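You operate a simulated robot arm through the tools that you are given. There is no shell and no other tool.

Carry out the task below with a simulated robot arm. There is one attempt and no reset: what you move stays moved.

## Task
Lay the green roller in the cradle, slide the stop to 90 and clamp it.
Fine: lift the clamp first.

It is judged by the outcome, as a careful person would: the job done as asked, and still so three seconds after it is handed in. It fails if anything else is knocked over, pushed out of place, dropped, spilled or broken.

## Robot
A 7-joint arm with a two-finger parallel gripper, fixed in place. Base frame: the origin is on the floor under the middle of its stand, x ahead of it, y to its left, z up; the work surface is at about z = 880. Lengths are in mm, angles in degrees, forces in N, time in s.
It reaches about 1247 mm from its shoulder. Its first joint turns from -132.0 to 132.0 degrees. Payload 3.91 kg.
The TCP is the grasp point between the finger pads, 30 mm short of the fingertips. In the tool frame z runs along the fingers and y along their closing line. Largest opening 110 mm; finger width 20, thickness 10; the body of the gripper, 48 by 112 mm, starts 55 mm behind the TCP.
Orientation is told as [roll, pitch, yaw] about the base's x, y, z axes, in that order, counted from this pose: with the fingers straight down and closing along the base's y, the tool's x points along the base's -x, its y along +y and its z along -z.

## Interface
- The arm moves only by the tool drive_tool. Its argument "targets" is text: rows parted by semicolons, each of 7 numbers parted by spaces: the turn, a rotation vector about the tool's x, y, z in units of 6 degrees (1.0 is 6 degrees), then the shift along the tool's x, y, z in units of 25 mm (1.0 is 25 mm), then the finger opening in mm, from 0 to 110. In form: wx wy wz tx ty tz jaw; .... A call has 1 to 20 rows; each row shifts and turns the commanded pose from where the row before left it, along the tool's axes as they then stand. A call with a number of a shift or a turn outside -1 to 1 is refused whole. Each row takes 0.2 s and may step no farther than 50 mm and 8.6 degrees from the row before; otherwise, or with a gripper value out of range, the whole call is refused. A pose out of reach is approached as far as the arm can. The call stops where the force on the tool passes 90 N (or 10 N more than at its start, if that is more) or the arm is blocked; 0.2 s more then pass. Each finger travels about 108 mm/s and halts on what it meets, pressing with about 43 N; the grip force reading is that of the motor and also rises with nothing between the fingers. The clock runs only during rows and for 0.2 s after the last one: add rows that do not move to give the fingers time. The reply holds the time, the measured pose of the TCP, the force on the tool along the base axes, the opening and the grip force, in the units named above and with some noise, with the torque about the TCP (base axes, N m) and any sound that the robot's microphone picked up.
- Cameras (640 x 400 px; columns grow to the right, rows downward): "scene" is fixed at [49.5, 648.6, 1466.9]; the picture's right is [-0.30, -0.95, 0.00], its down [-0.46, 0.15, -0.87] and it looks along [0.83, -0.27, -0.49] (base axes); focal length 334 px, centre (320, 200). "wrist" rides on the gripper at [72, 17, -103] in the tool frame; the picture's right is [-0.23, 0.97, 0.00], its down [-0.76, -0.18, -0.62] and it looks along [-0.61, -0.14, 0.78] (tool axes); focal length 222 px, centre (320, 200). There is no depth. A picture from a camera that has moved, and an enlarged one, comes with that camera's place and axes in the base frame and with its lens.
- grab_frame(camera): a new picture of that camera. It takes no simulated time.
- inspect(camera, box): a new picture of the part [left, top, right, bottom] of that camera's present view, enlarged. It takes no simulated time.
- finish_job(): hands the job in; it is judged then, once.

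Places have to be worked out from the pictures, the camera data and where the tool is seen. Open the gripper and draw the arm clear of the work before you hand the job in, unless the task says otherwise.

The tools are called after ">>>" by a JSON object that holds its "method" and its "body". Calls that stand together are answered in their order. drive_tool: Moves the arm, as the interface text tells. Its arguments: {"type":"object","properties":{"targets":{"type":"string"}},"required":["targets"]} The other tools are called the same way: grab_frame (camera) takes a picture; inspect (camera, box) takes an enlarged picture of a part of a camera's view; finish_job () hands the job in.

At the start:

```text
time: 0.0
position: [431.9, 525.7, 1283.1]
tcp_rot: [0.0, 0.0, 0.0]
ft_force: [-0.2, 0.1, 0.7]
wrist_torque: [0.03, 0.0, 0.0]
opening: 110.0
finger_force: 0.0
```

scene: 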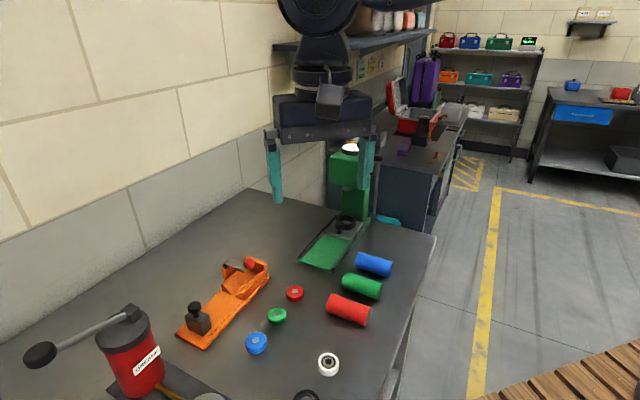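
wrist: 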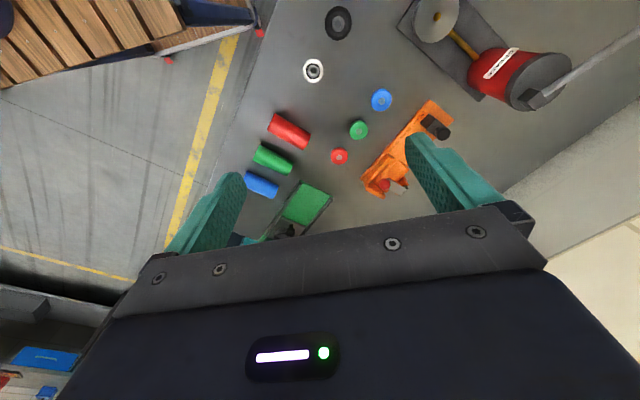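

I start by taking enlarged views of the orange fixture and the rollers, to understand what they are.

>>> {"method": "inspect", "body": {"camera": "scene", "box": [160, 240, 300, 360]}}

>>> {"method": "inspect", "body": {"camera": "scene", "box": [260, 200, 440, 340]}}

>>> {"method": "inspect", "body": {"camera": "wrist", "box": [220, 80, 480, 240]}}

```text
3.33 times, centred on (230, 300) of scene
camera zoom: at [49.5, 648.6, 1466.9], right [-0.3, -0.95, 0.0], down [-0.46, 0.15, -0.87], along [0.83, -0.27, -0.49], focal length 1112 px, centre (620, -133)
```

zoom: 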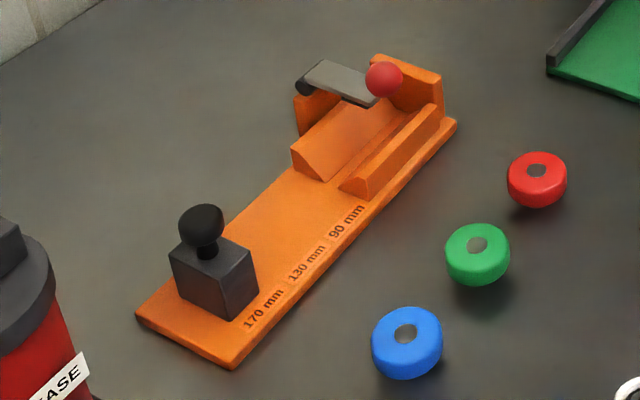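

```text
2.86 times, centred on (350, 270) of scene
camera zoom: at [49.5, 648.6, 1466.9], right [-0.3, -0.95, 0.0], down [-0.46, 0.15, -0.87], along [0.83, -0.27, -0.49], focal length 953 px, centre (234, 0)
```

zoom: 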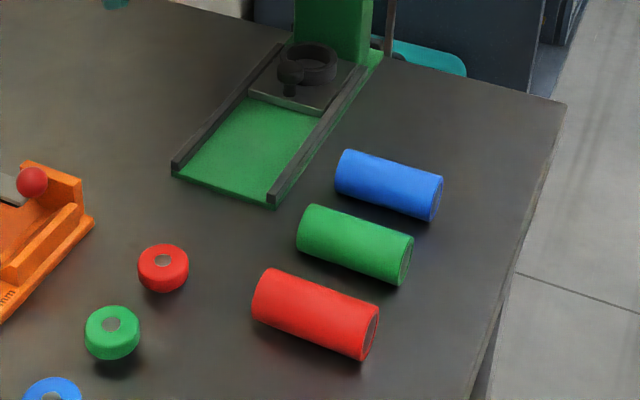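

```text
2.46 times, centred on (350, 160) of wrist
camera zoom: at [359.3, 542.6, 1387.2], right [0.23, 0.97, 0.0], down [0.76, -0.18, 0.62], along [0.61, -0.14, -0.78], focal length 547 px, centre (246, 298)
```

zoom: 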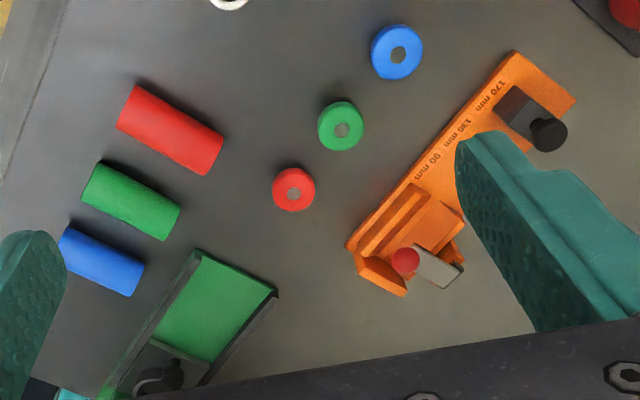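

The fixture has an orange base with a V-cradle, an end wall, a grey clamp lever with a red ball lying across the cradle, and the black stop at 170. I put its axis at about yaw -44.5°, with the ball near [675, 621, 966]; the green roller is about 90 mm long, centred near [588, 371]. I turn the tool to yaw 45.5° in place.

>>> {"method": "drive_tool", "body": {"targets": "0 0 -0.948 0 0 0 110; 0 0 -0.948 0 0 0 110; 0 0 -0.948 0 0 0 110; 0 0 -0.948 0 0 0 110; 0 0 -0.948 0 0 0 110; 0 0 -0.948 0 0 0 110; 0 0 -0.948 0 0 0 110; 0 0 -0.948 0 0 0 110; 0 0 0 0 0 0 110"}}

```text
time: 2.0
position: [430.9, 526.0, 1282.4]
tcp_rot: [0.0, 0.0, 45.6]
ft_force: [0.2, 0.0, 0.4]
wrist_torque: [-0.04, -0.02, -0.02]
opening: 109.8
finger_force: 0.1
```

The turn went as expected (yaw 45.6). I now move down and ahead to about [570, 585, 1090] so the wrist camera sees the fixture from closer.

>>> {"method": "drive_tool", "body": {"targets": "0 0 0 -0.697 -0.29 0.96 110; 0 0 0 -0.697 -0.29 0.96 110; 0 0 0 -0.697 -0.29 0.96 110; 0 0 0 -0.697 -0.29 0.96 110; 0 0 0 -0.697 -0.29 0.96 110; 0 0 0 -0.697 -0.29 0.96 110; 0 0 0 -0.697 -0.29 0.96 110; 0 0 0 -0.697 -0.29 0.96 110; 0 0 0 0 0 0 110"}}

>>> {"method": "grab_frame", "body": {"camera": "wrist"}}

>>> {"method": "grab_frame", "body": {"camera": "scene"}}

```text
time: 4.0
position: [570.1, 584.5, 1090.5]
tcp_rot: [0.0, 0.0, 45.5]
ft_force: [0.9, -1.3, 0.7]
wrist_torque: [-0.04, 0.01, 0.01]
opening: 109.9
finger_force: 0.1
```

```text
taken
camera wrist: at [507.9, 545.3, 1195.8], right [-0.54, 0.84, 0.0], down [0.66, 0.42, 0.62], along [0.53, 0.33, -0.78], focal length 222 px, centre (320, 200)
```

wrist: 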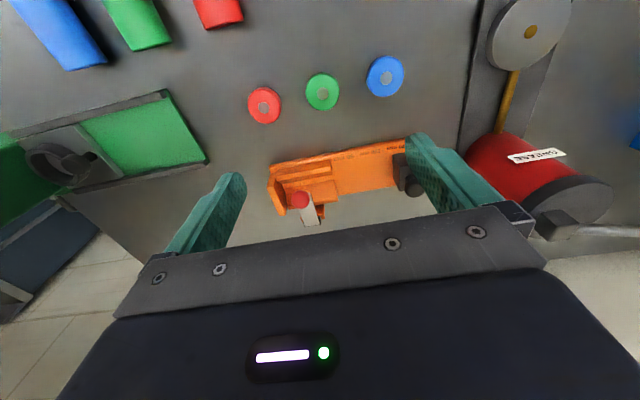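

```text
taken
```

scene: 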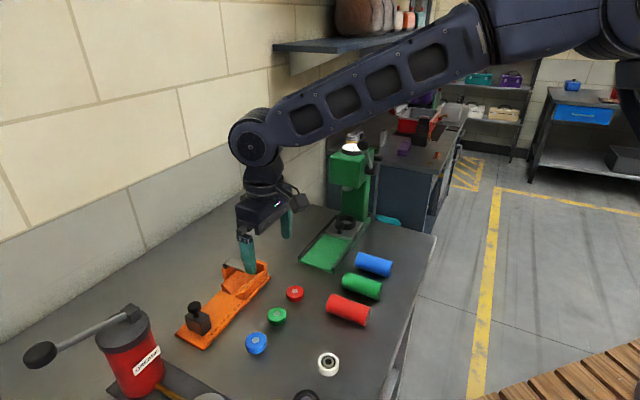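

The fixture lies between the fingers in the wrist view. I enlarge it there and in the scene view.

>>> {"method": "inspect", "body": {"camera": "wrist", "box": [250, 120, 430, 240]}}

>>> {"method": "inspect", "body": {"camera": "scene", "box": [170, 250, 280, 355]}}

```text
3.33 times, centred on (340, 180) of wrist
camera zoom: at [507.9, 545.3, 1195.8], right [-0.54, 0.84, 0.0], down [0.66, 0.42, 0.62], along [0.53, 0.33, -0.78], focal length 740 px, centre (253, 267)
```

zoom: 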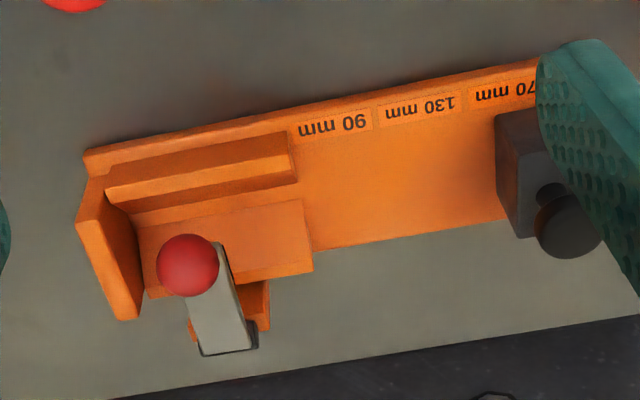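

```text
3.81 times, centred on (225, 302) of scene
camera zoom: at [49.5, 648.6, 1466.9], right [-0.3, -0.95, 0.0], down [-0.46, 0.15, -0.87], along [0.83, -0.27, -0.49], focal length 1271 px, centre (682, -190)
```

zoom: 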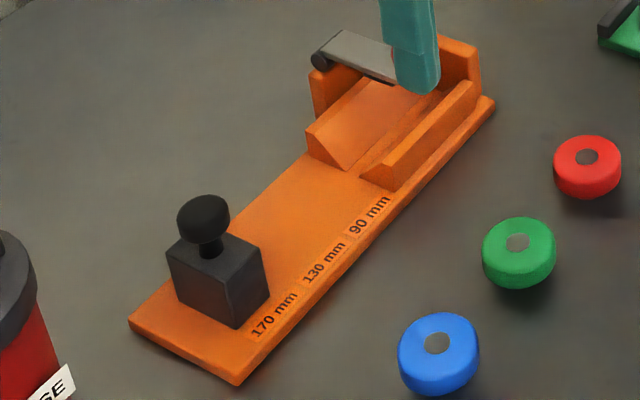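

I enlarge the cradle end further, to place the end wall, the groove and the lever before touching the clamp.

>>> {"method": "inspect", "body": {"camera": "wrist", "box": [265, 155, 345, 235]}}

>>> {"method": "inspect", "body": {"camera": "wrist", "box": [330, 130, 430, 210]}}

>>> {"method": "inspect", "body": {"camera": "scene", "box": [215, 250, 285, 310]}}

```text
5.00 times, centred on (305, 195) of wrist
camera zoom: at [507.9, 545.3, 1195.8], right [-0.54, 0.84, 0.0], down [0.66, 0.42, 0.62], along [0.53, 0.33, -0.78], focal length 1111 px, centre (395, 225)
```

zoom: 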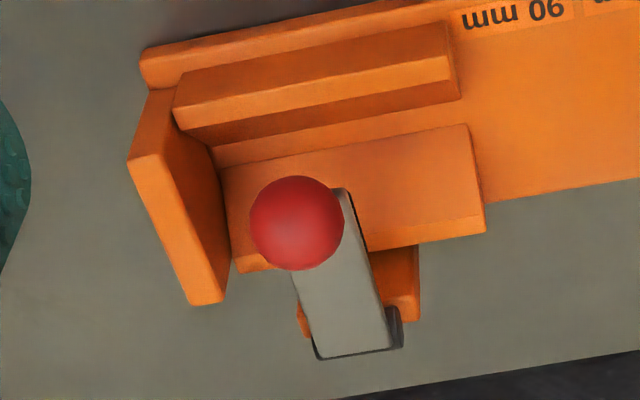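

```text
5.00 times, centred on (380, 170) of wrist
camera zoom: at [507.9, 545.3, 1195.8], right [-0.54, 0.84, 0.0], down [0.66, 0.42, 0.62], along [0.53, 0.33, -0.78], focal length 1111 px, centre (20, 350)
```

zoom: 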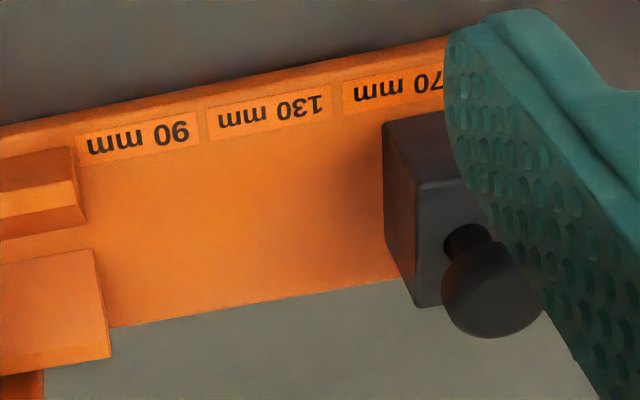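

```text
6.67 times, centred on (250, 280) of scene
camera zoom: at [49.5, 648.6, 1466.9], right [-0.3, -0.95, 0.0], down [-0.46, 0.15, -0.87], along [0.83, -0.27, -0.49], focal length 2224 px, centre (787, -333)
```

zoom: 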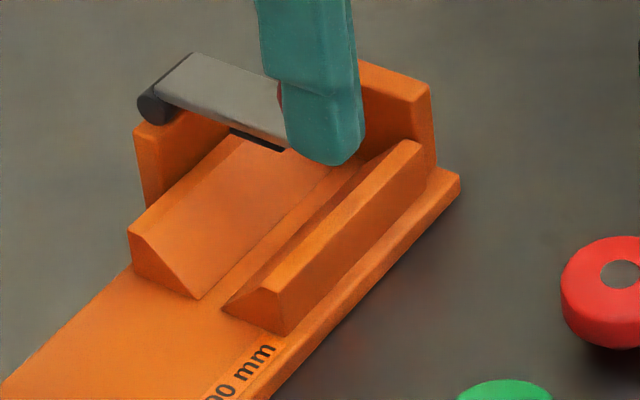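

The wall's inner face is at about 85 mm along the fixture axis, the lever runs across the cradle's middle, and the ball (about 24 mm) is near [673, 621, 966]. I move to 50 mm above the ball with the fingers at 60 and check the alignment from there.

>>> {"method": "drive_tool", "body": {"targets": "0 0 0 -0.982 -0.479 0.745 60; 0 0 0 -0.982 -0.479 0.745 60; 0 0 0 -0.982 -0.479 0.745 60; 0 0 0 -0.982 -0.479 0.745 60; 0 0 0 0 0 0 60"}}

>>> {"method": "grab_frame", "body": {"camera": "wrist"}}

>>> {"method": "inspect", "body": {"camera": "scene", "box": [200, 220, 300, 310]}}

```text
time: 5.2
position: [672.2, 621.4, 1015.6]
tcp_rot: [0.1, 0.0, 45.4]
ft_force: [-0.7, -0.4, -0.2]
wrist_torque: [-0.03, -0.01, -0.02]
opening: 60.1
finger_force: 0.0
```

```text
taken
camera wrist: at [609.7, 581.4, 1120.5], right [-0.54, 0.84, 0.0], down [0.66, 0.42, 0.62], along [0.53, 0.33, -0.78], focal length 222 px, centre (320, 200)
```

wrist: 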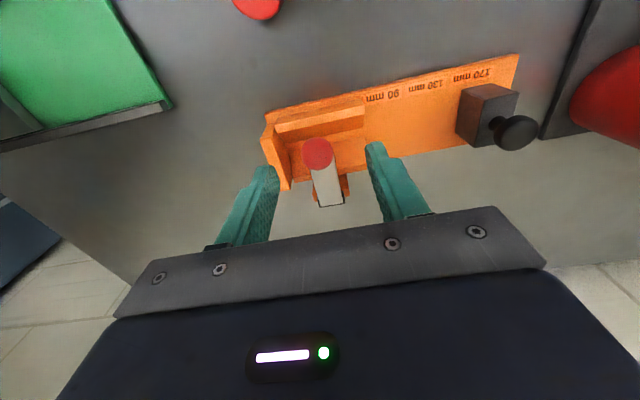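

```text
4.44 times, centred on (250, 265) of scene
camera zoom: at [49.5, 648.6, 1466.9], right [-0.3, -0.95, 0.0], down [-0.46, 0.15, -0.87], along [0.83, -0.27, -0.49], focal length 1483 px, centre (631, -89)
```

zoom: 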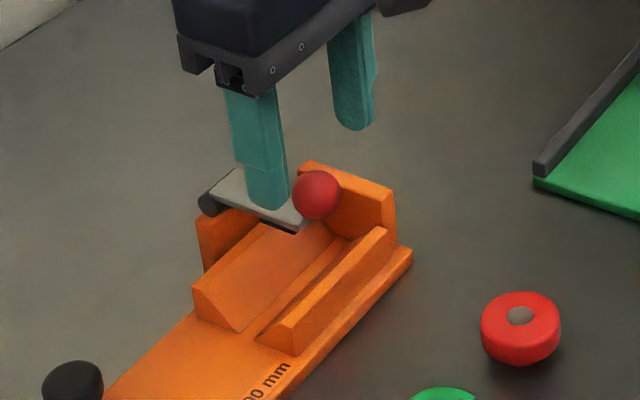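

The ball sits almost exactly on the tool axis. I enlarge the view to measure its size and row, which settles its height.

>>> {"method": "inspect", "body": {"camera": "wrist", "box": [260, 90, 380, 220]}}

>>> {"method": "inspect", "body": {"camera": "wrist", "box": [340, 50, 540, 160]}}

```text
3.08 times, centred on (320, 155) of wrist
camera zoom: at [609.7, 581.4, 1120.5], right [-0.54, 0.84, 0.0], down [0.66, 0.42, 0.62], along [0.53, 0.33, -0.78], focal length 684 px, centre (320, 338)
```

zoom: 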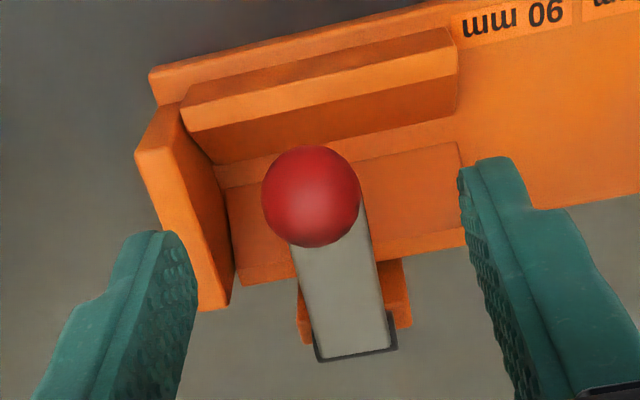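

```text
3.20 times, centred on (440, 105) of wrist
camera zoom: at [609.7, 581.4, 1120.5], right [-0.54, 0.84, 0.0], down [0.66, 0.42, 0.62], along [0.53, 0.33, -0.78], focal length 711 px, centre (-64, 504)
```

zoom: 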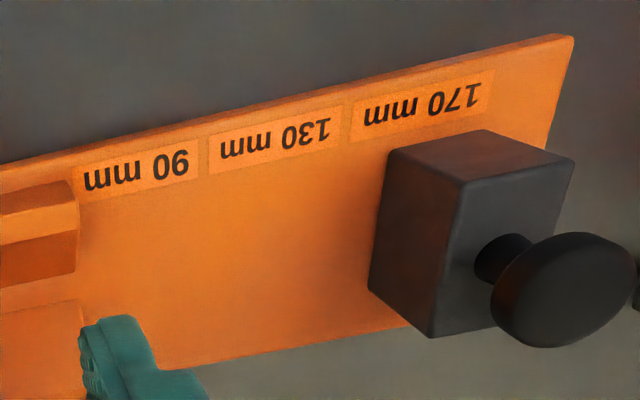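

Triangulating the two wrist views puts the ball at about [678, 623, 964] and the hinge line about 66 mm behind it at z≈943. I align over the ball, go down to TCP z≈980 (tips just above the lever), and close on it.

>>> {"method": "drive_tool", "body": {"targets": "0 0 0 -0.205 -0.129 0 50; 0 0 0 0 0 0.712 50; 0 0 0 0 0 0.712 50; 0 0 0 0 0 0 50"}}

>>> {"method": "inspect", "body": {"camera": "wrist", "box": [220, 90, 420, 230]}}

>>> {"method": "inspect", "body": {"camera": "scene", "box": [200, 220, 300, 310]}}

```text
time: 6.2
position: [678.8, 623.1, 981.2]
tcp_rot: [0.0, 0.1, 45.5]
ft_force: [0.5, 0.2, 0.4]
wrist_torque: [0.01, -0.01, -0.01]
opening: 50.1
finger_force: 0.0
```

```text
2.86 times, centred on (320, 160) of wrist
camera zoom: at [616.1, 582.6, 1084.8], right [-0.54, 0.84, 0.0], down [0.66, 0.42, 0.62], along [0.53, 0.33, -0.78], focal length 635 px, centre (320, 314)
```

zoom: 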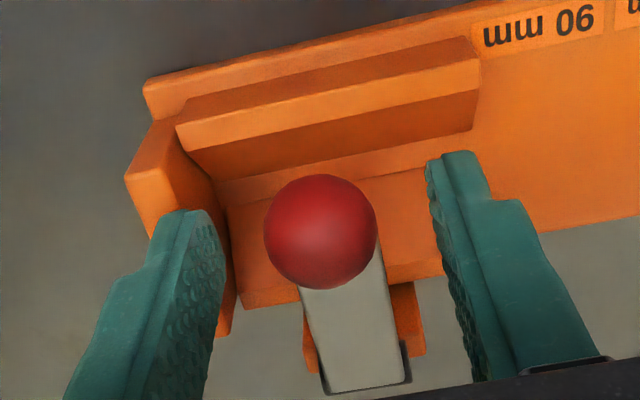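

```text
4.44 times, centred on (250, 265) of scene
camera zoom: at [49.5, 648.6, 1466.9], right [-0.3, -0.95, 0.0], down [-0.46, 0.15, -0.87], along [0.83, -0.27, -0.49], focal length 1483 px, centre (631, -89)
```

zoom: 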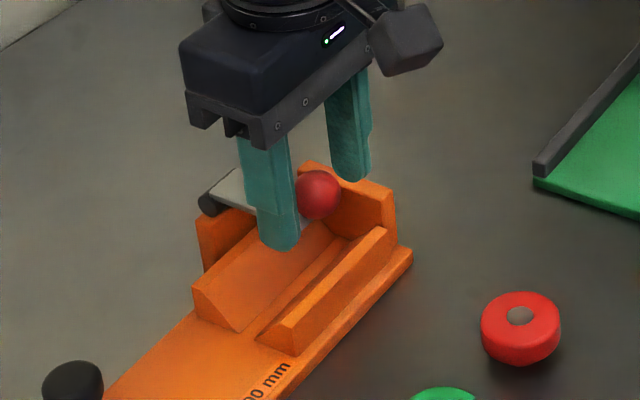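

The ball is centred between the pads about 18 mm below the TCP, and the tips are clear of the lever. I close on it.

>>> {"method": "drive_tool", "body": {"targets": "0 0 0 0 0 0 20; 0 0 0 0 0 0 20; 0 0 0 0 0 0 20"}}

>>> {"method": "inspect", "body": {"camera": "wrist", "box": [220, 90, 420, 230]}}

```text
time: 7.0
position: [679.3, 621.5, 979.1]
tcp_rot: [0.1, 0.0, 45.5]
ft_force: [-1.5, 1.8, 0.2]
wrist_torque: [0.0, 0.01, -0.01]
opening: 24.7
finger_force: 44.9
```

```text
2.86 times, centred on (320, 160) of wrist
camera zoom: at [616.1, 582.6, 1084.8], right [-0.54, 0.84, 0.0], down [0.66, 0.42, 0.62], along [0.53, 0.33, -0.78], focal length 635 px, centre (320, 314)
```

zoom: 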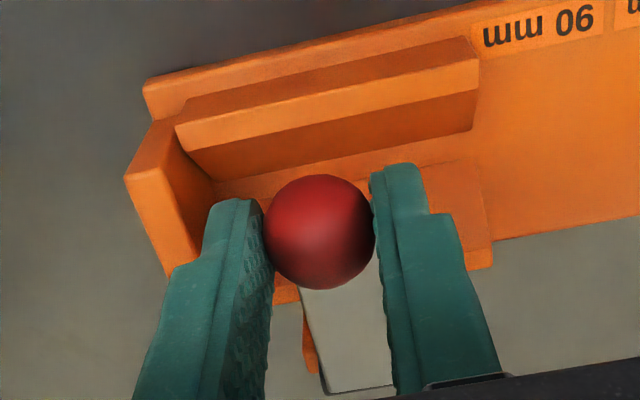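

The ball is held (opening 24.7, grip 45 N). I start lifting it along the arc about the hinge with small steps, and watch the force.

>>> {"method": "drive_tool", "body": {"targets": "0 0 0 -0.068 0 -0.184 20; 0 0 0 -0.076 0 -0.172 20; 0 0 0 -0.092 0 -0.17 20; 0 0 0 0 0 0 20"}}

>>> {"method": "inspect", "body": {"camera": "wrist", "box": [220, 90, 420, 230]}}

>>> {"method": "inspect", "body": {"camera": "scene", "box": [200, 220, 300, 310]}}

```text
time: 8.0
position: [684.4, 627.3, 991.9]
tcp_rot: [0.0, 0.1, 45.5]
ft_force: [-7.3, -2.6, -14.9]
wrist_torque: [-0.86, 0.95, 0.0]
opening: 24.9
finger_force: 45.0
```

```text
2.86 times, centred on (320, 160) of wrist
camera zoom: at [620.6, 587.2, 1097.6], right [-0.54, 0.84, 0.0], down [0.66, 0.42, 0.62], along [0.53, 0.33, -0.78], focal length 635 px, centre (320, 314)
```

zoom: 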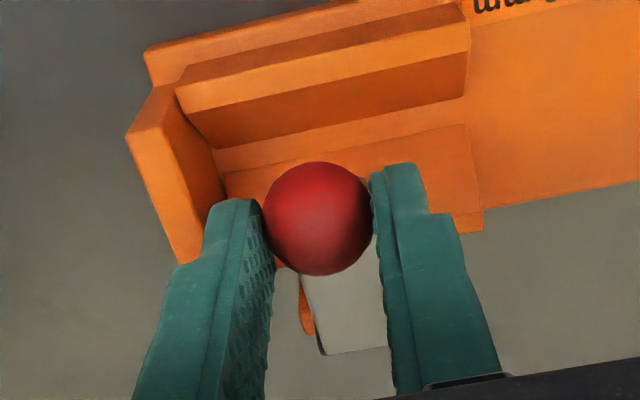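

```text
4.44 times, centred on (250, 265) of scene
camera zoom: at [49.5, 648.6, 1466.9], right [-0.3, -0.95, 0.0], down [-0.46, 0.15, -0.87], along [0.83, -0.27, -0.49], focal length 1483 px, centre (631, -89)
```

zoom: 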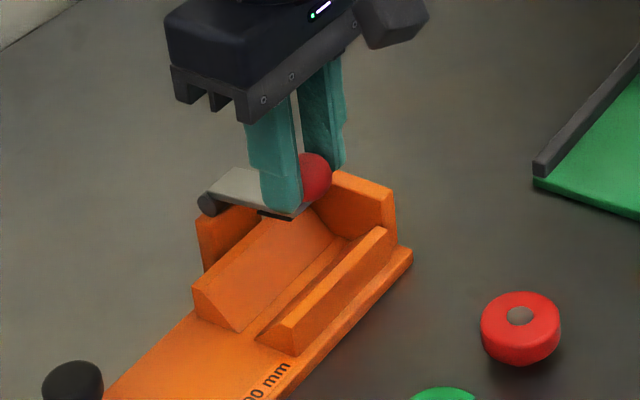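

The lever is following: the force is tangential, about 17 N, so the hinge has friction and the ball slips only a little. I continue along the arc.

>>> {"method": "drive_tool", "body": {"targets": "0 0 0 -0.152 0 -0.24 20; 0 0 0 -0.18 0 -0.224 20; 0 0 0 -0.204 0 -0.204 20; 0 0 0 -0.224 0 -0.18 20; 0 0 0 -0.24 0 -0.152 20; 0 0 0 -0.256 0 -0.132 20; 0 0 0 0 0 0 20"}}

>>> {"method": "inspect", "body": {"camera": "wrist", "box": [220, 90, 420, 230]}}

>>> {"method": "inspect", "body": {"camera": "scene", "box": [200, 220, 300, 310]}}

```text
time: 9.6
position: [706.6, 649.6, 1023.3]
tcp_rot: [0.0, -0.3, 45.5]
ft_force: [3.2, 10.6, 6.0]
wrist_torque: [0.83, -0.62, -0.06]
opening: 25.0
finger_force: 45.0
```

```text
2.86 times, centred on (320, 160) of wrist
camera zoom: at [643.3, 610.0, 1128.3], right [-0.54, 0.84, 0.0], down [0.66, 0.42, 0.63], along [0.53, 0.34, -0.78], focal length 635 px, centre (320, 314)
```

zoom: 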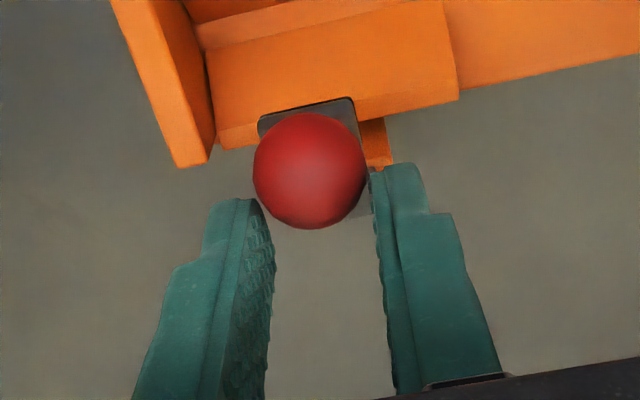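

```text
4.44 times, centred on (250, 265) of scene
camera zoom: at [49.5, 648.6, 1466.9], right [-0.3, -0.95, 0.0], down [-0.46, 0.15, -0.87], along [0.83, -0.27, -0.49], focal length 1483 px, centre (631, -89)
```

zoom: 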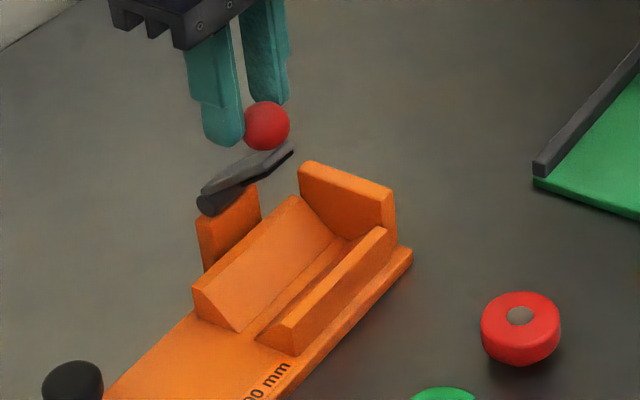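

The ball has slipped toward the edge of the pads; the lever is up about 40° and lags the commanded arc. I open the fingers slightly to see whether the lever holds its place by friction.

>>> {"method": "drive_tool", "body": {"targets": "0 0 0 0 0 0 36; 0 0 0 0 0 0 36; 0 0 0 0 0 0 36"}}

>>> {"method": "inspect", "body": {"camera": "wrist", "box": [220, 90, 420, 230]}}

>>> {"method": "inspect", "body": {"camera": "scene", "box": [200, 220, 300, 310]}}

```text
time: 10.4
position: [705.0, 649.2, 1021.1]
tcp_rot: [0.0, 0.0, 45.4]
ft_force: [-0.1, 0.0, 0.3]
wrist_torque: [0.04, 0.0, -0.02]
opening: 35.8
finger_force: 0.0
```

```text
2.86 times, centred on (320, 160) of wrist
camera zoom: at [642.7, 609.4, 1126.7], right [-0.54, 0.84, 0.0], down [0.66, 0.42, 0.62], along [0.53, 0.33, -0.78], focal length 635 px, centre (320, 314)
```

zoom: 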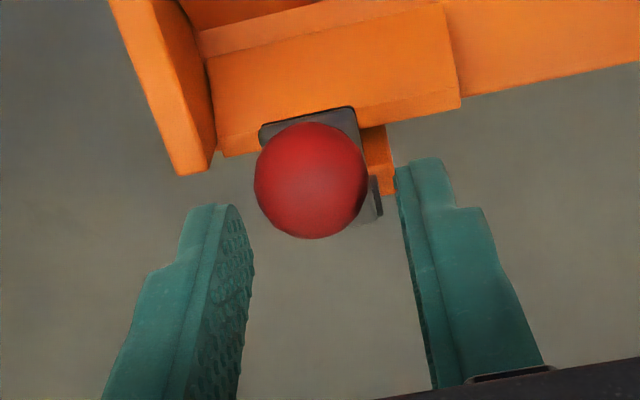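

```text
4.44 times, centred on (250, 265) of scene
camera zoom: at [49.5, 648.6, 1466.9], right [-0.3, -0.95, 0.0], down [-0.46, 0.15, -0.87], along [0.83, -0.27, -0.49], focal length 1483 px, centre (631, -89)
```

zoom: 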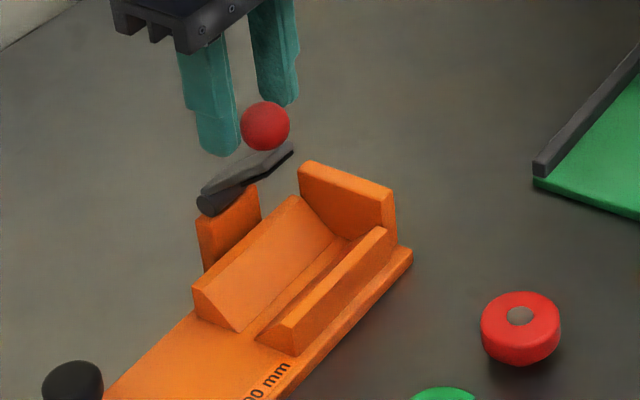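

The lever stays where it was left. I'll push it over instead: go up and over the ball to its front side, close the fingers, and come down in front of the lever's free end.

>>> {"method": "drive_tool", "body": {"targets": "0 0 0 0 0 -0.8 36; 0 0 0 0 0 -0.8 36; 0 0 0 0.7 0 0 36; 0 0 0 0.7 0 0 10; 0 0 0 0.7 0 0 0; 0 0 0 0 0 0.75 0; 0 0 0 0 0 0.75 0; 0 0 0 0 0 0.75 0; 0 0 0 0 0 0 0"}}

>>> {"method": "inspect", "body": {"camera": "wrist", "box": [220, 90, 420, 230]}}

>>> {"method": "inspect", "body": {"camera": "scene", "box": [200, 220, 300, 310]}}

```text
time: 12.4
position: [668.8, 611.8, 1005.4]
tcp_rot: [0.1, -0.1, 45.5]
ft_force: [-0.4, -0.2, -0.1]
wrist_torque: [-0.03, -0.04, 0.02]
opening: 0.0
finger_force: 37.4
```

```text
2.86 times, centred on (320, 160) of wrist
camera zoom: at [605.6, 572.2, 1110.2], right [-0.54, 0.84, 0.0], down [0.66, 0.42, 0.62], along [0.53, 0.33, -0.78], focal length 635 px, centre (320, 314)
```

zoom: 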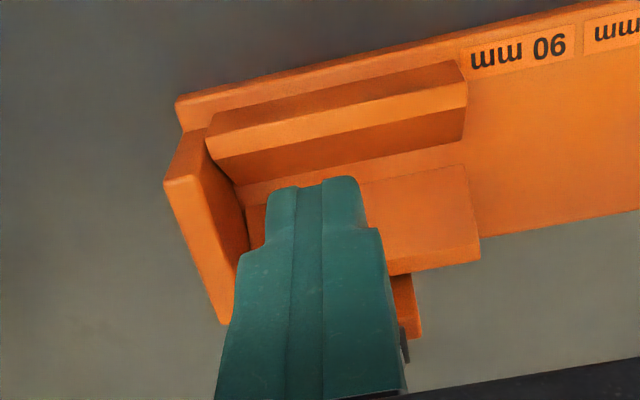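

```text
4.44 times, centred on (250, 265) of scene
camera zoom: at [49.5, 648.6, 1466.9], right [-0.3, -0.95, 0.0], down [-0.46, 0.15, -0.87], along [0.83, -0.27, -0.49], focal length 1483 px, centre (631, -89)
```

zoom: 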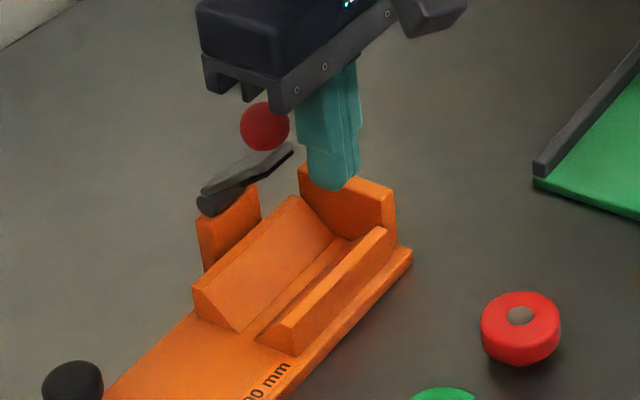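

The closed fingers stand in front of the lever's free end, with nothing touched. I push toward the hinge side in 10 mm steps and watch the force.

>>> {"method": "drive_tool", "body": {"targets": "0 0 0 -0.4 0 0 0; 0 0 0 -0.4 0 0 0; 0 0 0 -0.4 0 0 0; 0 0 0 -0.4 0 0 0; 0 0 0 0 0 0 0"}}

>>> {"method": "inspect", "body": {"camera": "scene", "box": [200, 220, 300, 310]}}

```text
time: 13.6
position: [696.8, 640.2, 1005.2]
tcp_rot: [0.0, 0.0, 45.5]
ft_force: [0.3, 1.1, 0.1]
wrist_torque: [0.0, -0.03, 0.04]
opening: 0.5
finger_force: 37.9
```

```text
4.44 times, centred on (250, 265) of scene
camera zoom: at [49.5, 648.6, 1466.9], right [-0.3, -0.95, 0.0], down [-0.46, 0.15, -0.87], along [0.83, -0.27, -0.49], focal length 1483 px, centre (631, -89)
```

zoom: 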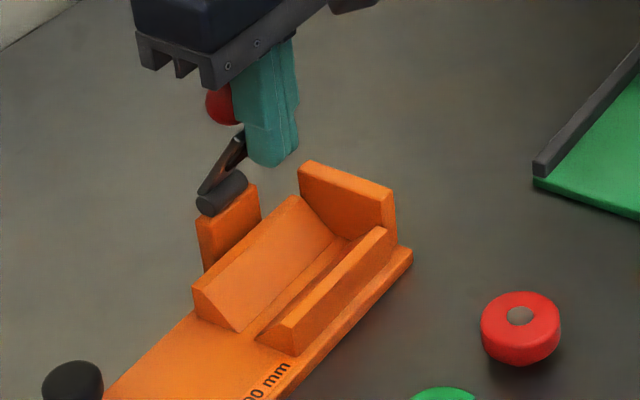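

The lever is tipping up freely. I push on another 35 mm in smaller steps.

>>> {"method": "drive_tool", "body": {"targets": "0 0 0 -0.28 0 0 0; 0 0 0 -0.28 0 0 0; 0 0 0 -0.28 0 0 0; 0 0 0 -0.28 0 0 0; 0 0 0 -0.28 0 0 0; 0 0 0 0 0 0 0"}}

>>> {"method": "inspect", "body": {"camera": "scene", "box": [200, 220, 300, 310]}}

>>> {"method": "grab_frame", "body": {"camera": "wrist"}}

```text
time: 14.8
position: [714.7, 658.5, 1005.2]
tcp_rot: [-0.2, 1.1, 45.6]
ft_force: [-34.8, -45.2, 16.7]
wrist_torque: [-0.8, -0.06, -0.16]
opening: 0.2
finger_force: 37.8
stopped in row 5: the force on the tool passed its limit at 105 N (the readings are from after the stop); the commanded pose is now the measured one
```

```text
4.44 times, centred on (250, 265) of scene
camera zoom: at [49.5, 648.6, 1466.9], right [-0.3, -0.95, 0.0], down [-0.46, 0.15, -0.87], along [0.83, -0.27, -0.49], focal length 1483 px, centre (631, -89)
```

zoom: 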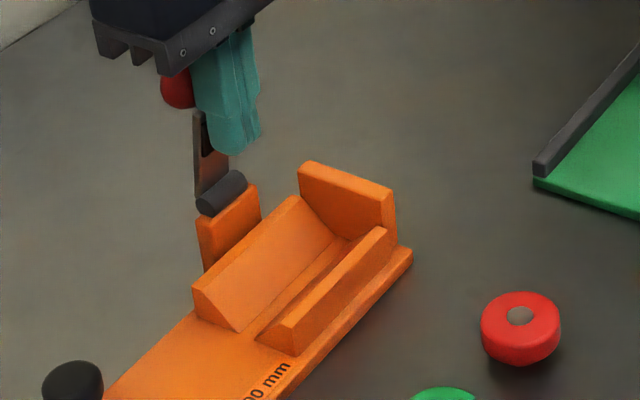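

```text
taken
camera wrist: at [652.5, 620.4, 1111.2], right [-0.54, 0.84, -0.01], down [0.67, 0.43, 0.61], along [0.52, 0.32, -0.79], focal length 222 px, centre (320, 200)
```

wrist: 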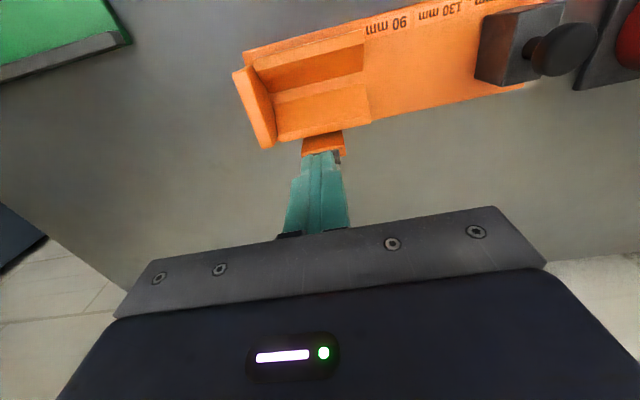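

The force rose at the end of the lever's travel: it is upright now, and the base hasn't moved in the picture. I back off 40 mm and check that the lever stays up.

>>> {"method": "drive_tool", "body": {"targets": "0 0 0 0.4 0 0 0; 0 0 0 0.6 0 0 0; 0 0 0 0.6 0 0 0; 0 0 0 0 0 -0.8 0; 0 0 0 0 0 -0.8 0; 0 0 0 0 0 -0.8 0; 0 0 0 0 0 0 0"}}

>>> {"method": "inspect", "body": {"camera": "scene", "box": [200, 220, 300, 310]}}

>>> {"method": "grab_frame", "body": {"camera": "wrist"}}

```text
time: 16.4
position: [687.7, 632.9, 1063.2]
tcp_rot: [-0.1, 0.9, 45.6]
ft_force: [-0.8, -0.4, -0.3]
wrist_torque: [0.03, 0.03, 0.02]
opening: 0.1
finger_force: 37.7
```

```text
4.44 times, centred on (250, 265) of scene
camera zoom: at [49.5, 648.6, 1466.9], right [-0.3, -0.95, 0.0], down [-0.46, 0.15, -0.87], along [0.83, -0.27, -0.49], focal length 1483 px, centre (631, -89)
```

zoom: 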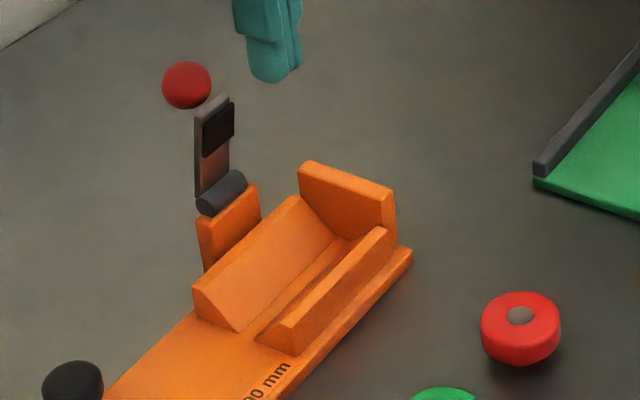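

```text
taken
camera wrist: at [626.4, 594.7, 1169.7], right [-0.54, 0.84, 0.0], down [0.67, 0.43, 0.61], along [0.52, 0.32, -0.79], focal length 222 px, centre (320, 200)
```

wrist: 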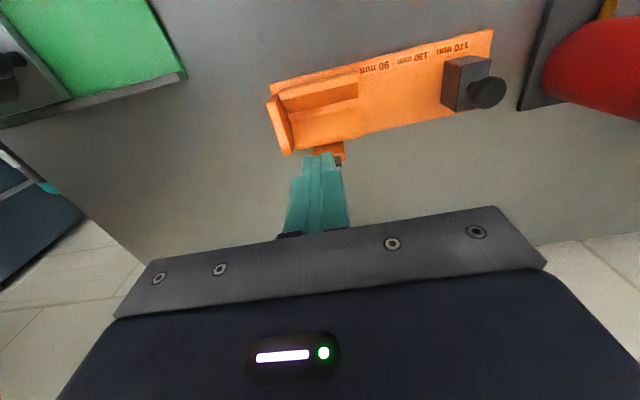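

The clamp is up and stays upright; its pad hangs over the cradle side, so I will keep the gripper body clear of it when I place the roller. I now go over to the green roller at about [588, 370] with the fingers opening to 70, to look down at it.

>>> {"method": "drive_tool", "body": {"targets": "-0.017 -0.15 0 0.937 -0.41 0 0; 0 0 0 0.937 -0.41 0.092 20; 0 0 0 0.937 -0.41 0.092 70; 0 0 0 0.937 -0.41 0.092 70; 0 0 0 0.937 -0.41 0.092 70; 0 0 0 0.937 -0.41 0.092 70; 0 0 0 0.937 -0.41 0.092 70; 0 0 0 0.937 -0.41 0.092 70; 0 0 0 0.937 -0.41 0.092 70; 0 0 0 0.937 -0.41 0.092 70; 0 0 0 0.937 -0.41 0.092 70; 0 0 0 0 0 0 70"}}

>>> {"method": "grab_frame", "body": {"camera": "wrist"}}

>>> {"method": "grab_frame", "body": {"camera": "scene"}}

```text
time: 19.0
position: [588.2, 369.9, 1040.1]
tcp_rot: [-0.1, 0.0, 45.6]
ft_force: [0.7, 0.3, 0.2]
wrist_torque: [0.03, -0.01, 0.01]
opening: 70.2
finger_force: 0.0
```

```text
taken
camera wrist: at [525.5, 330.1, 1145.8], right [-0.54, 0.84, 0.0], down [0.66, 0.42, 0.62], along [0.53, 0.33, -0.78], focal length 222 px, centre (320, 200)
```

wrist: 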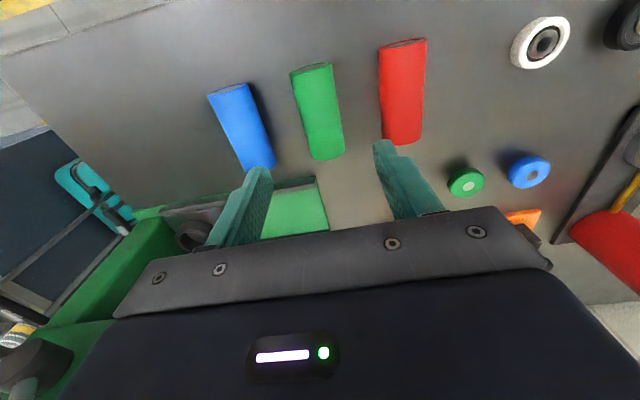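

```text
taken
```

scene: 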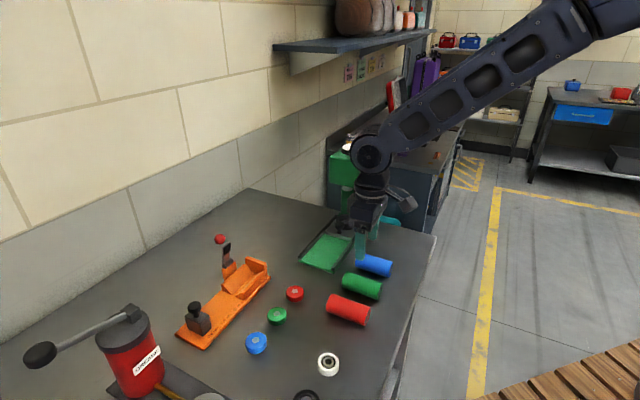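

The green roller lies ahead of the tool axis in the wrist view. I enlarge it to get its ends and direction precisely.

>>> {"method": "inspect", "body": {"camera": "wrist", "box": [260, 50, 380, 170]}}

>>> {"method": "inspect", "body": {"camera": "scene", "box": [320, 240, 410, 330]}}

```text
3.33 times, centred on (320, 110) of wrist
camera zoom: at [525.5, 330.1, 1145.8], right [-0.54, 0.84, 0.0], down [0.66, 0.42, 0.62], along [0.53, 0.33, -0.78], focal length 740 px, centre (320, 500)
```

zoom: 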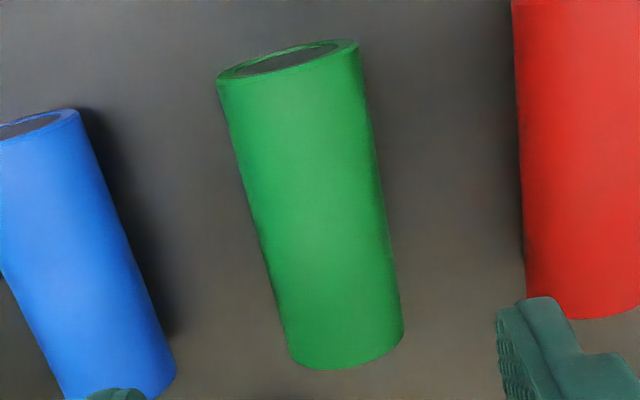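

```text
4.44 times, centred on (365, 285) of scene
camera zoom: at [49.5, 648.6, 1466.9], right [-0.3, -0.95, 0.0], down [-0.46, 0.15, -0.87], along [0.83, -0.27, -0.49], focal length 1483 px, centre (120, -178)
```

zoom: 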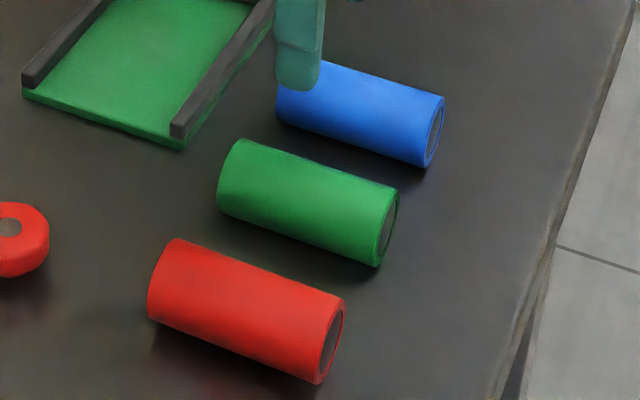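

I measure the green roller at centre ≈ [592, 373.5], axis yaw ≈ 44.3°, about 40 mm thick. To keep the gripper body clear of the raised lever when placing, I will grip about 17 mm off centre, toward its near end, at [580, 362]; I go down there part way first.

>>> {"method": "drive_tool", "body": {"targets": "0 0 0 0.46 0.008 0 70; 0 0 0.217 0 0 0 70; 0 0 0 0 0 0.95 70; 0 0 0 0 0 0.95 70; 0 0 0 0 0 0.95 70; 0 0 0 0 0 0.95 70; 0 0 0 0 0 0 70"}}

>>> {"method": "grab_frame", "body": {"camera": "wrist"}}

>>> {"method": "inspect", "body": {"camera": "scene", "box": [310, 220, 410, 330]}}

```text
time: 20.6
position: [580.3, 362.7, 944.7]
tcp_rot: [0.0, 0.0, 44.2]
ft_force: [1.2, -0.7, -0.6]
wrist_torque: [0.02, -0.01, -0.02]
opening: 70.1
finger_force: 0.1
```

```text
taken
camera wrist: at [516.1, 324.4, 1049.9], right [-0.52, 0.86, 0.0], down [0.67, 0.4, 0.62], along [0.53, 0.32, -0.78], focal length 222 px, centre (320, 200)
```

wrist: 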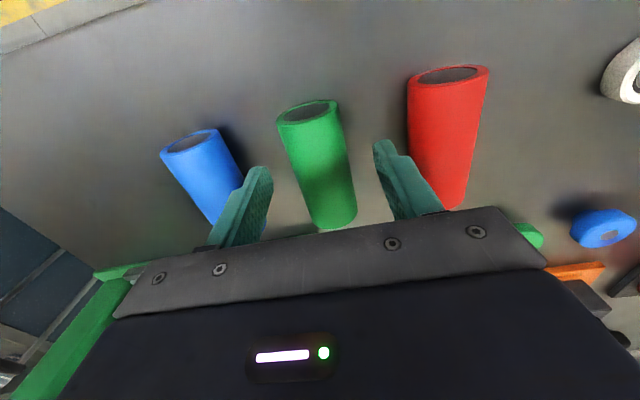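

```text
3.64 times, centred on (360, 275) of scene
camera zoom: at [49.5, 648.6, 1466.9], right [-0.3, -0.95, 0.0], down [-0.46, 0.15, -0.87], along [0.83, -0.27, -0.49], focal length 1213 px, centre (174, -73)
```

zoom: 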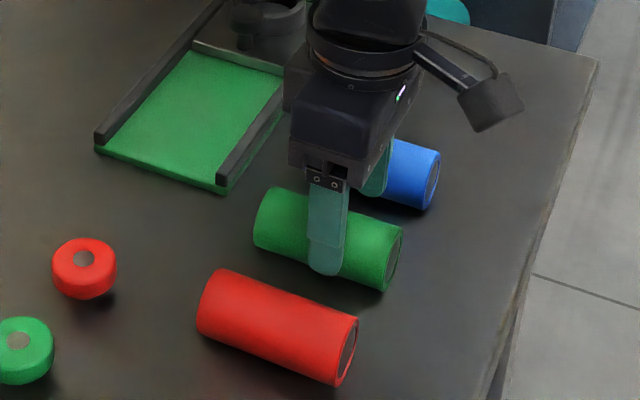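

The fingers straddle the green roller with the red and blue ones clear. I check the alignment in a close view before going down.

>>> {"method": "inspect", "body": {"camera": "wrist", "box": [240, 90, 400, 240]}}

```text
2.67 times, centred on (320, 165) of wrist
camera zoom: at [516.1, 324.4, 1049.9], right [-0.52, 0.86, 0.0], down [0.67, 0.4, 0.62], along [0.53, 0.32, -0.78], focal length 592 px, centre (320, 293)
```

zoom: 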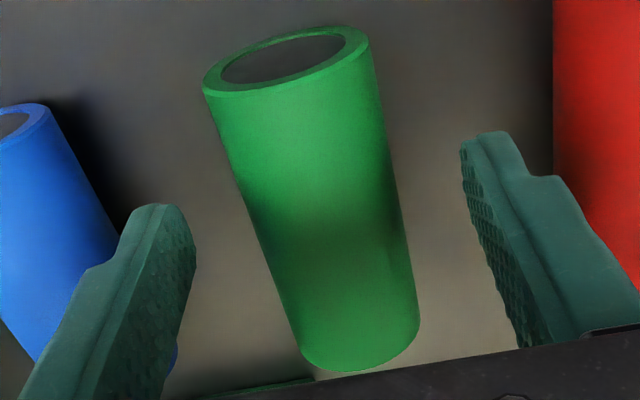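

The roller's axis is parallel to the tool and only about 1.7 mm off to one side. I correct that, go down to TCP z≈924 (tips about 6 mm below the roller's axis, so they clear the cradle blocks later), and close.

>>> {"method": "drive_tool", "body": {"targets": "0 0 0 0 -0.068 0 70; 0 0 0 0 0 0.414 70; 0 0 0 0 0 0.414 70; 0 0 0 0 0 0 70; 0 0 0 0 0 0 30; 0 0 0 0 0 0 30; 0 0 0 0 0 0 30; 0 0 0 0 0 0 30"}}

>>> {"method": "grab_frame", "body": {"camera": "wrist"}}

>>> {"method": "inspect", "body": {"camera": "scene", "box": [310, 220, 410, 330]}}

```text
time: 22.4
position: [581.5, 361.5, 924.4]
tcp_rot: [0.0, -0.1, 44.4]
ft_force: [-0.2, 0.7, -0.2]
wrist_torque: [-0.01, 0.04, 0.15]
opening: 40.7
finger_force: 43.0
```

```text
taken
camera wrist: at [517.9, 323.2, 1029.5], right [-0.52, 0.86, 0.0], down [0.67, 0.4, 0.62], along [0.53, 0.32, -0.78], focal length 222 px, centre (320, 200)
```

wrist: 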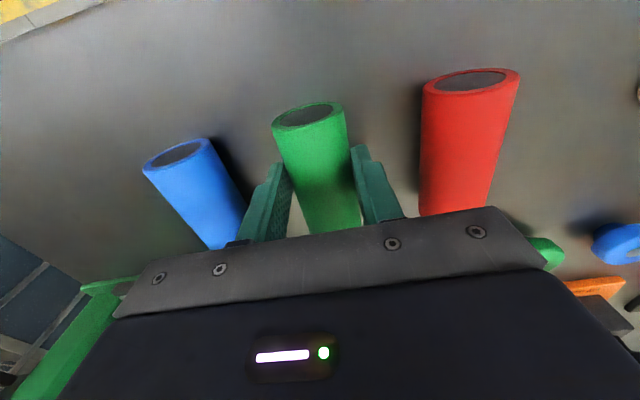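

```text
3.64 times, centred on (360, 275) of scene
camera zoom: at [49.5, 648.6, 1466.9], right [-0.3, -0.95, 0.0], down [-0.46, 0.15, -0.87], along [0.83, -0.27, -0.49], focal length 1213 px, centre (174, -73)
```

zoom: 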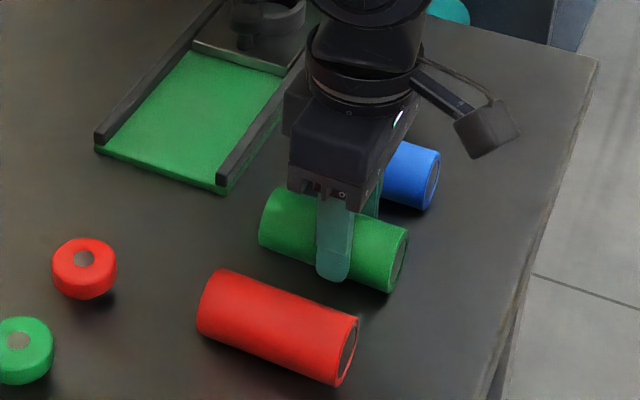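

The roller is held at an opening of 40.7 mm. I lift it slowly and check the weight and whether it tilts.

>>> {"method": "drive_tool", "body": {"targets": "0 0 0 0 0 -0.4 30; 0 0 0 0 0 -0.6 30; 0 0 0 0 0 -0.8 30; 0 0 0 0 0 -0.8 30; 0 0 0 0 0 0 30"}}

>>> {"method": "grab_frame", "body": {"camera": "wrist"}}

>>> {"method": "inspect", "body": {"camera": "scene", "box": [310, 200, 410, 310]}}

```text
time: 23.6
position: [581.6, 360.6, 990.2]
tcp_rot: [0.1, -0.1, 44.3]
ft_force: [0.1, 0.6, 0.7]
wrist_torque: [0.04, 0.0, -0.01]
opening: 30.1
finger_force: 0.0
```

```text
taken
camera wrist: at [517.5, 322.6, 1094.9], right [-0.52, 0.86, 0.0], down [0.67, 0.4, 0.62], along [0.53, 0.32, -0.78], focal length 222 px, centre (320, 200)
```

wrist: 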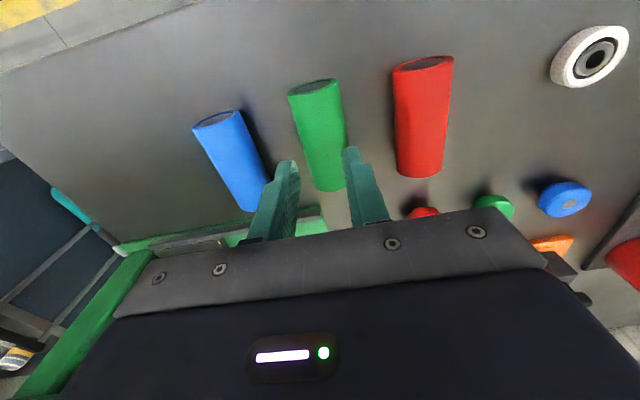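

```text
3.64 times, centred on (360, 255) of scene
camera zoom: at [49.5, 648.6, 1466.9], right [-0.3, -0.95, 0.0], down [-0.46, 0.15, -0.87], along [0.83, -0.27, -0.49], focal length 1213 px, centre (174, 0)
```

zoom: 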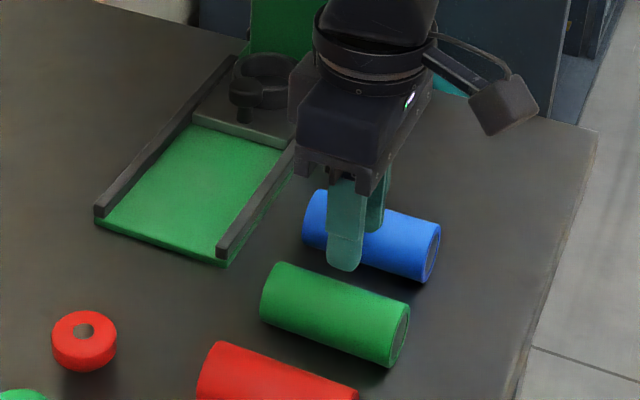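

The roller slipped out without being lifted: that grip was too near the rounded tips, and the roller still lies where it was. I'll grip it by its end faces instead, since 90 mm fits the opening and the fingers then fit in the V groove and stay clear of the lever; first I measure it again.

>>> {"method": "inspect", "body": {"camera": "wrist", "box": [260, 60, 380, 200]}}

>>> {"method": "inspect", "body": {"camera": "scene", "box": [335, 260, 395, 310]}}

```text
2.86 times, centred on (320, 130) of wrist
camera zoom: at [517.5, 322.6, 1094.9], right [-0.52, 0.86, 0.0], down [0.67, 0.4, 0.62], along [0.53, 0.32, -0.78], focal length 635 px, centre (320, 400)
```

zoom: 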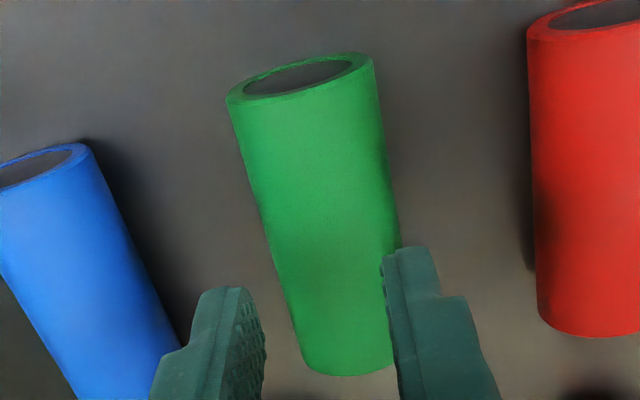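

```text
8.00 times, centred on (365, 285) of scene
camera zoom: at [49.5, 648.6, 1466.9], right [-0.3, -0.95, 0.0], down [-0.46, 0.15, -0.87], along [0.83, -0.27, -0.49], focal length 2669 px, centre (-40, -480)
```

zoom: 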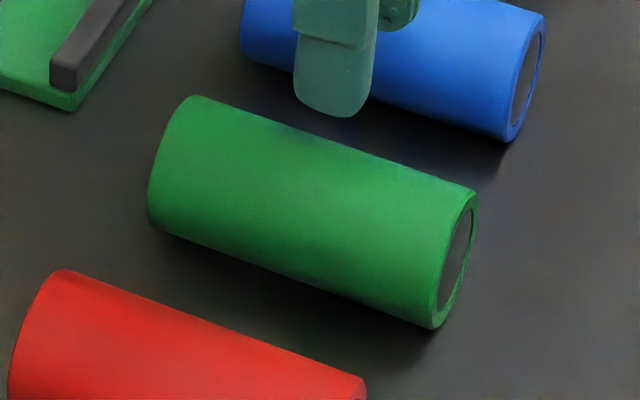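

Putting both views together, I place the roller's centre at ≈ [589.7, 369.5], axis 44.2°, length ≈ 90.5 mm. I move over its centre and turn the tool 90° to yaw ≈ -45.8 with the fingers at 108.

>>> {"method": "drive_tool", "body": {"targets": "0 0 0 -0.48 0.028 0 60; 0 0 1 0 0 0 80; 0 0 1 0 0 0 108; 0 0 1 0 0 0 108; 0 0 1 0 0 0 108; 0 0 1 0 0 0 108; 0 0 1 0 0 0 108; 0 0 1 0 0 0 108; 0 0 1 0 0 0 108; 0 0 1 0 0 0 108; 0 0 1 0 0 0 108; 0 0 1 0 0 0 108; 0 0 1 0 0 0 108; 0 0 1 0 0 0 108; 0 0 1 0 0 0 108; 0 0 1 0 0 0 108; 0 0 0 0 0 0 108"}}

>>> {"method": "grab_frame", "body": {"camera": "wrist"}}

>>> {"method": "inspect", "body": {"camera": "scene", "box": [310, 200, 420, 320]}}

```text
time: 27.2
position: [590.7, 370.1, 989.0]
tcp_rot: [0.1, -0.1, -45.9]
ft_force: [0.1, 0.4, -0.3]
wrist_torque: [0.01, 0.05, 0.0]
opening: 108.0
finger_force: 0.0
```

```text
taken
camera wrist: at [551.4, 434.0, 1094.9], right [0.86, 0.52, 0.0], down [0.4, -0.67, 0.62], along [0.32, -0.53, -0.78], focal length 222 px, centre (320, 200)
```

wrist: 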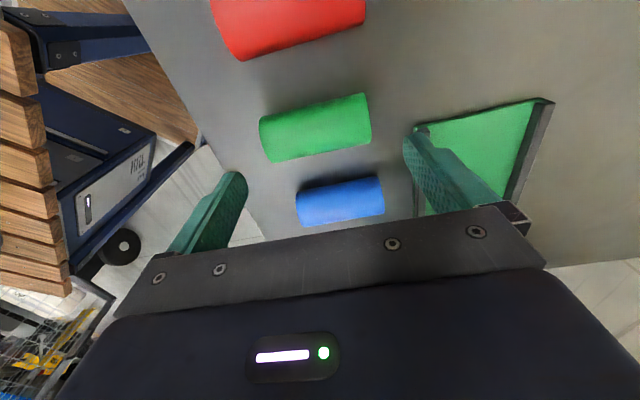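

```text
3.33 times, centred on (365, 260) of scene
camera zoom: at [49.5, 648.6, 1466.9], right [-0.3, -0.95, 0.0], down [-0.46, 0.15, -0.87], along [0.83, -0.27, -0.49], focal length 1112 px, centre (170, 0)
```

zoom: 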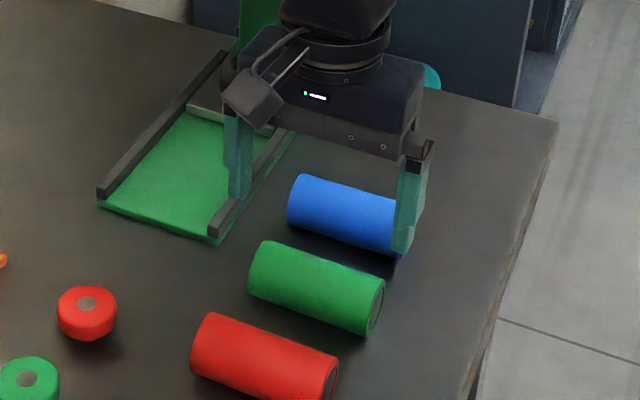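

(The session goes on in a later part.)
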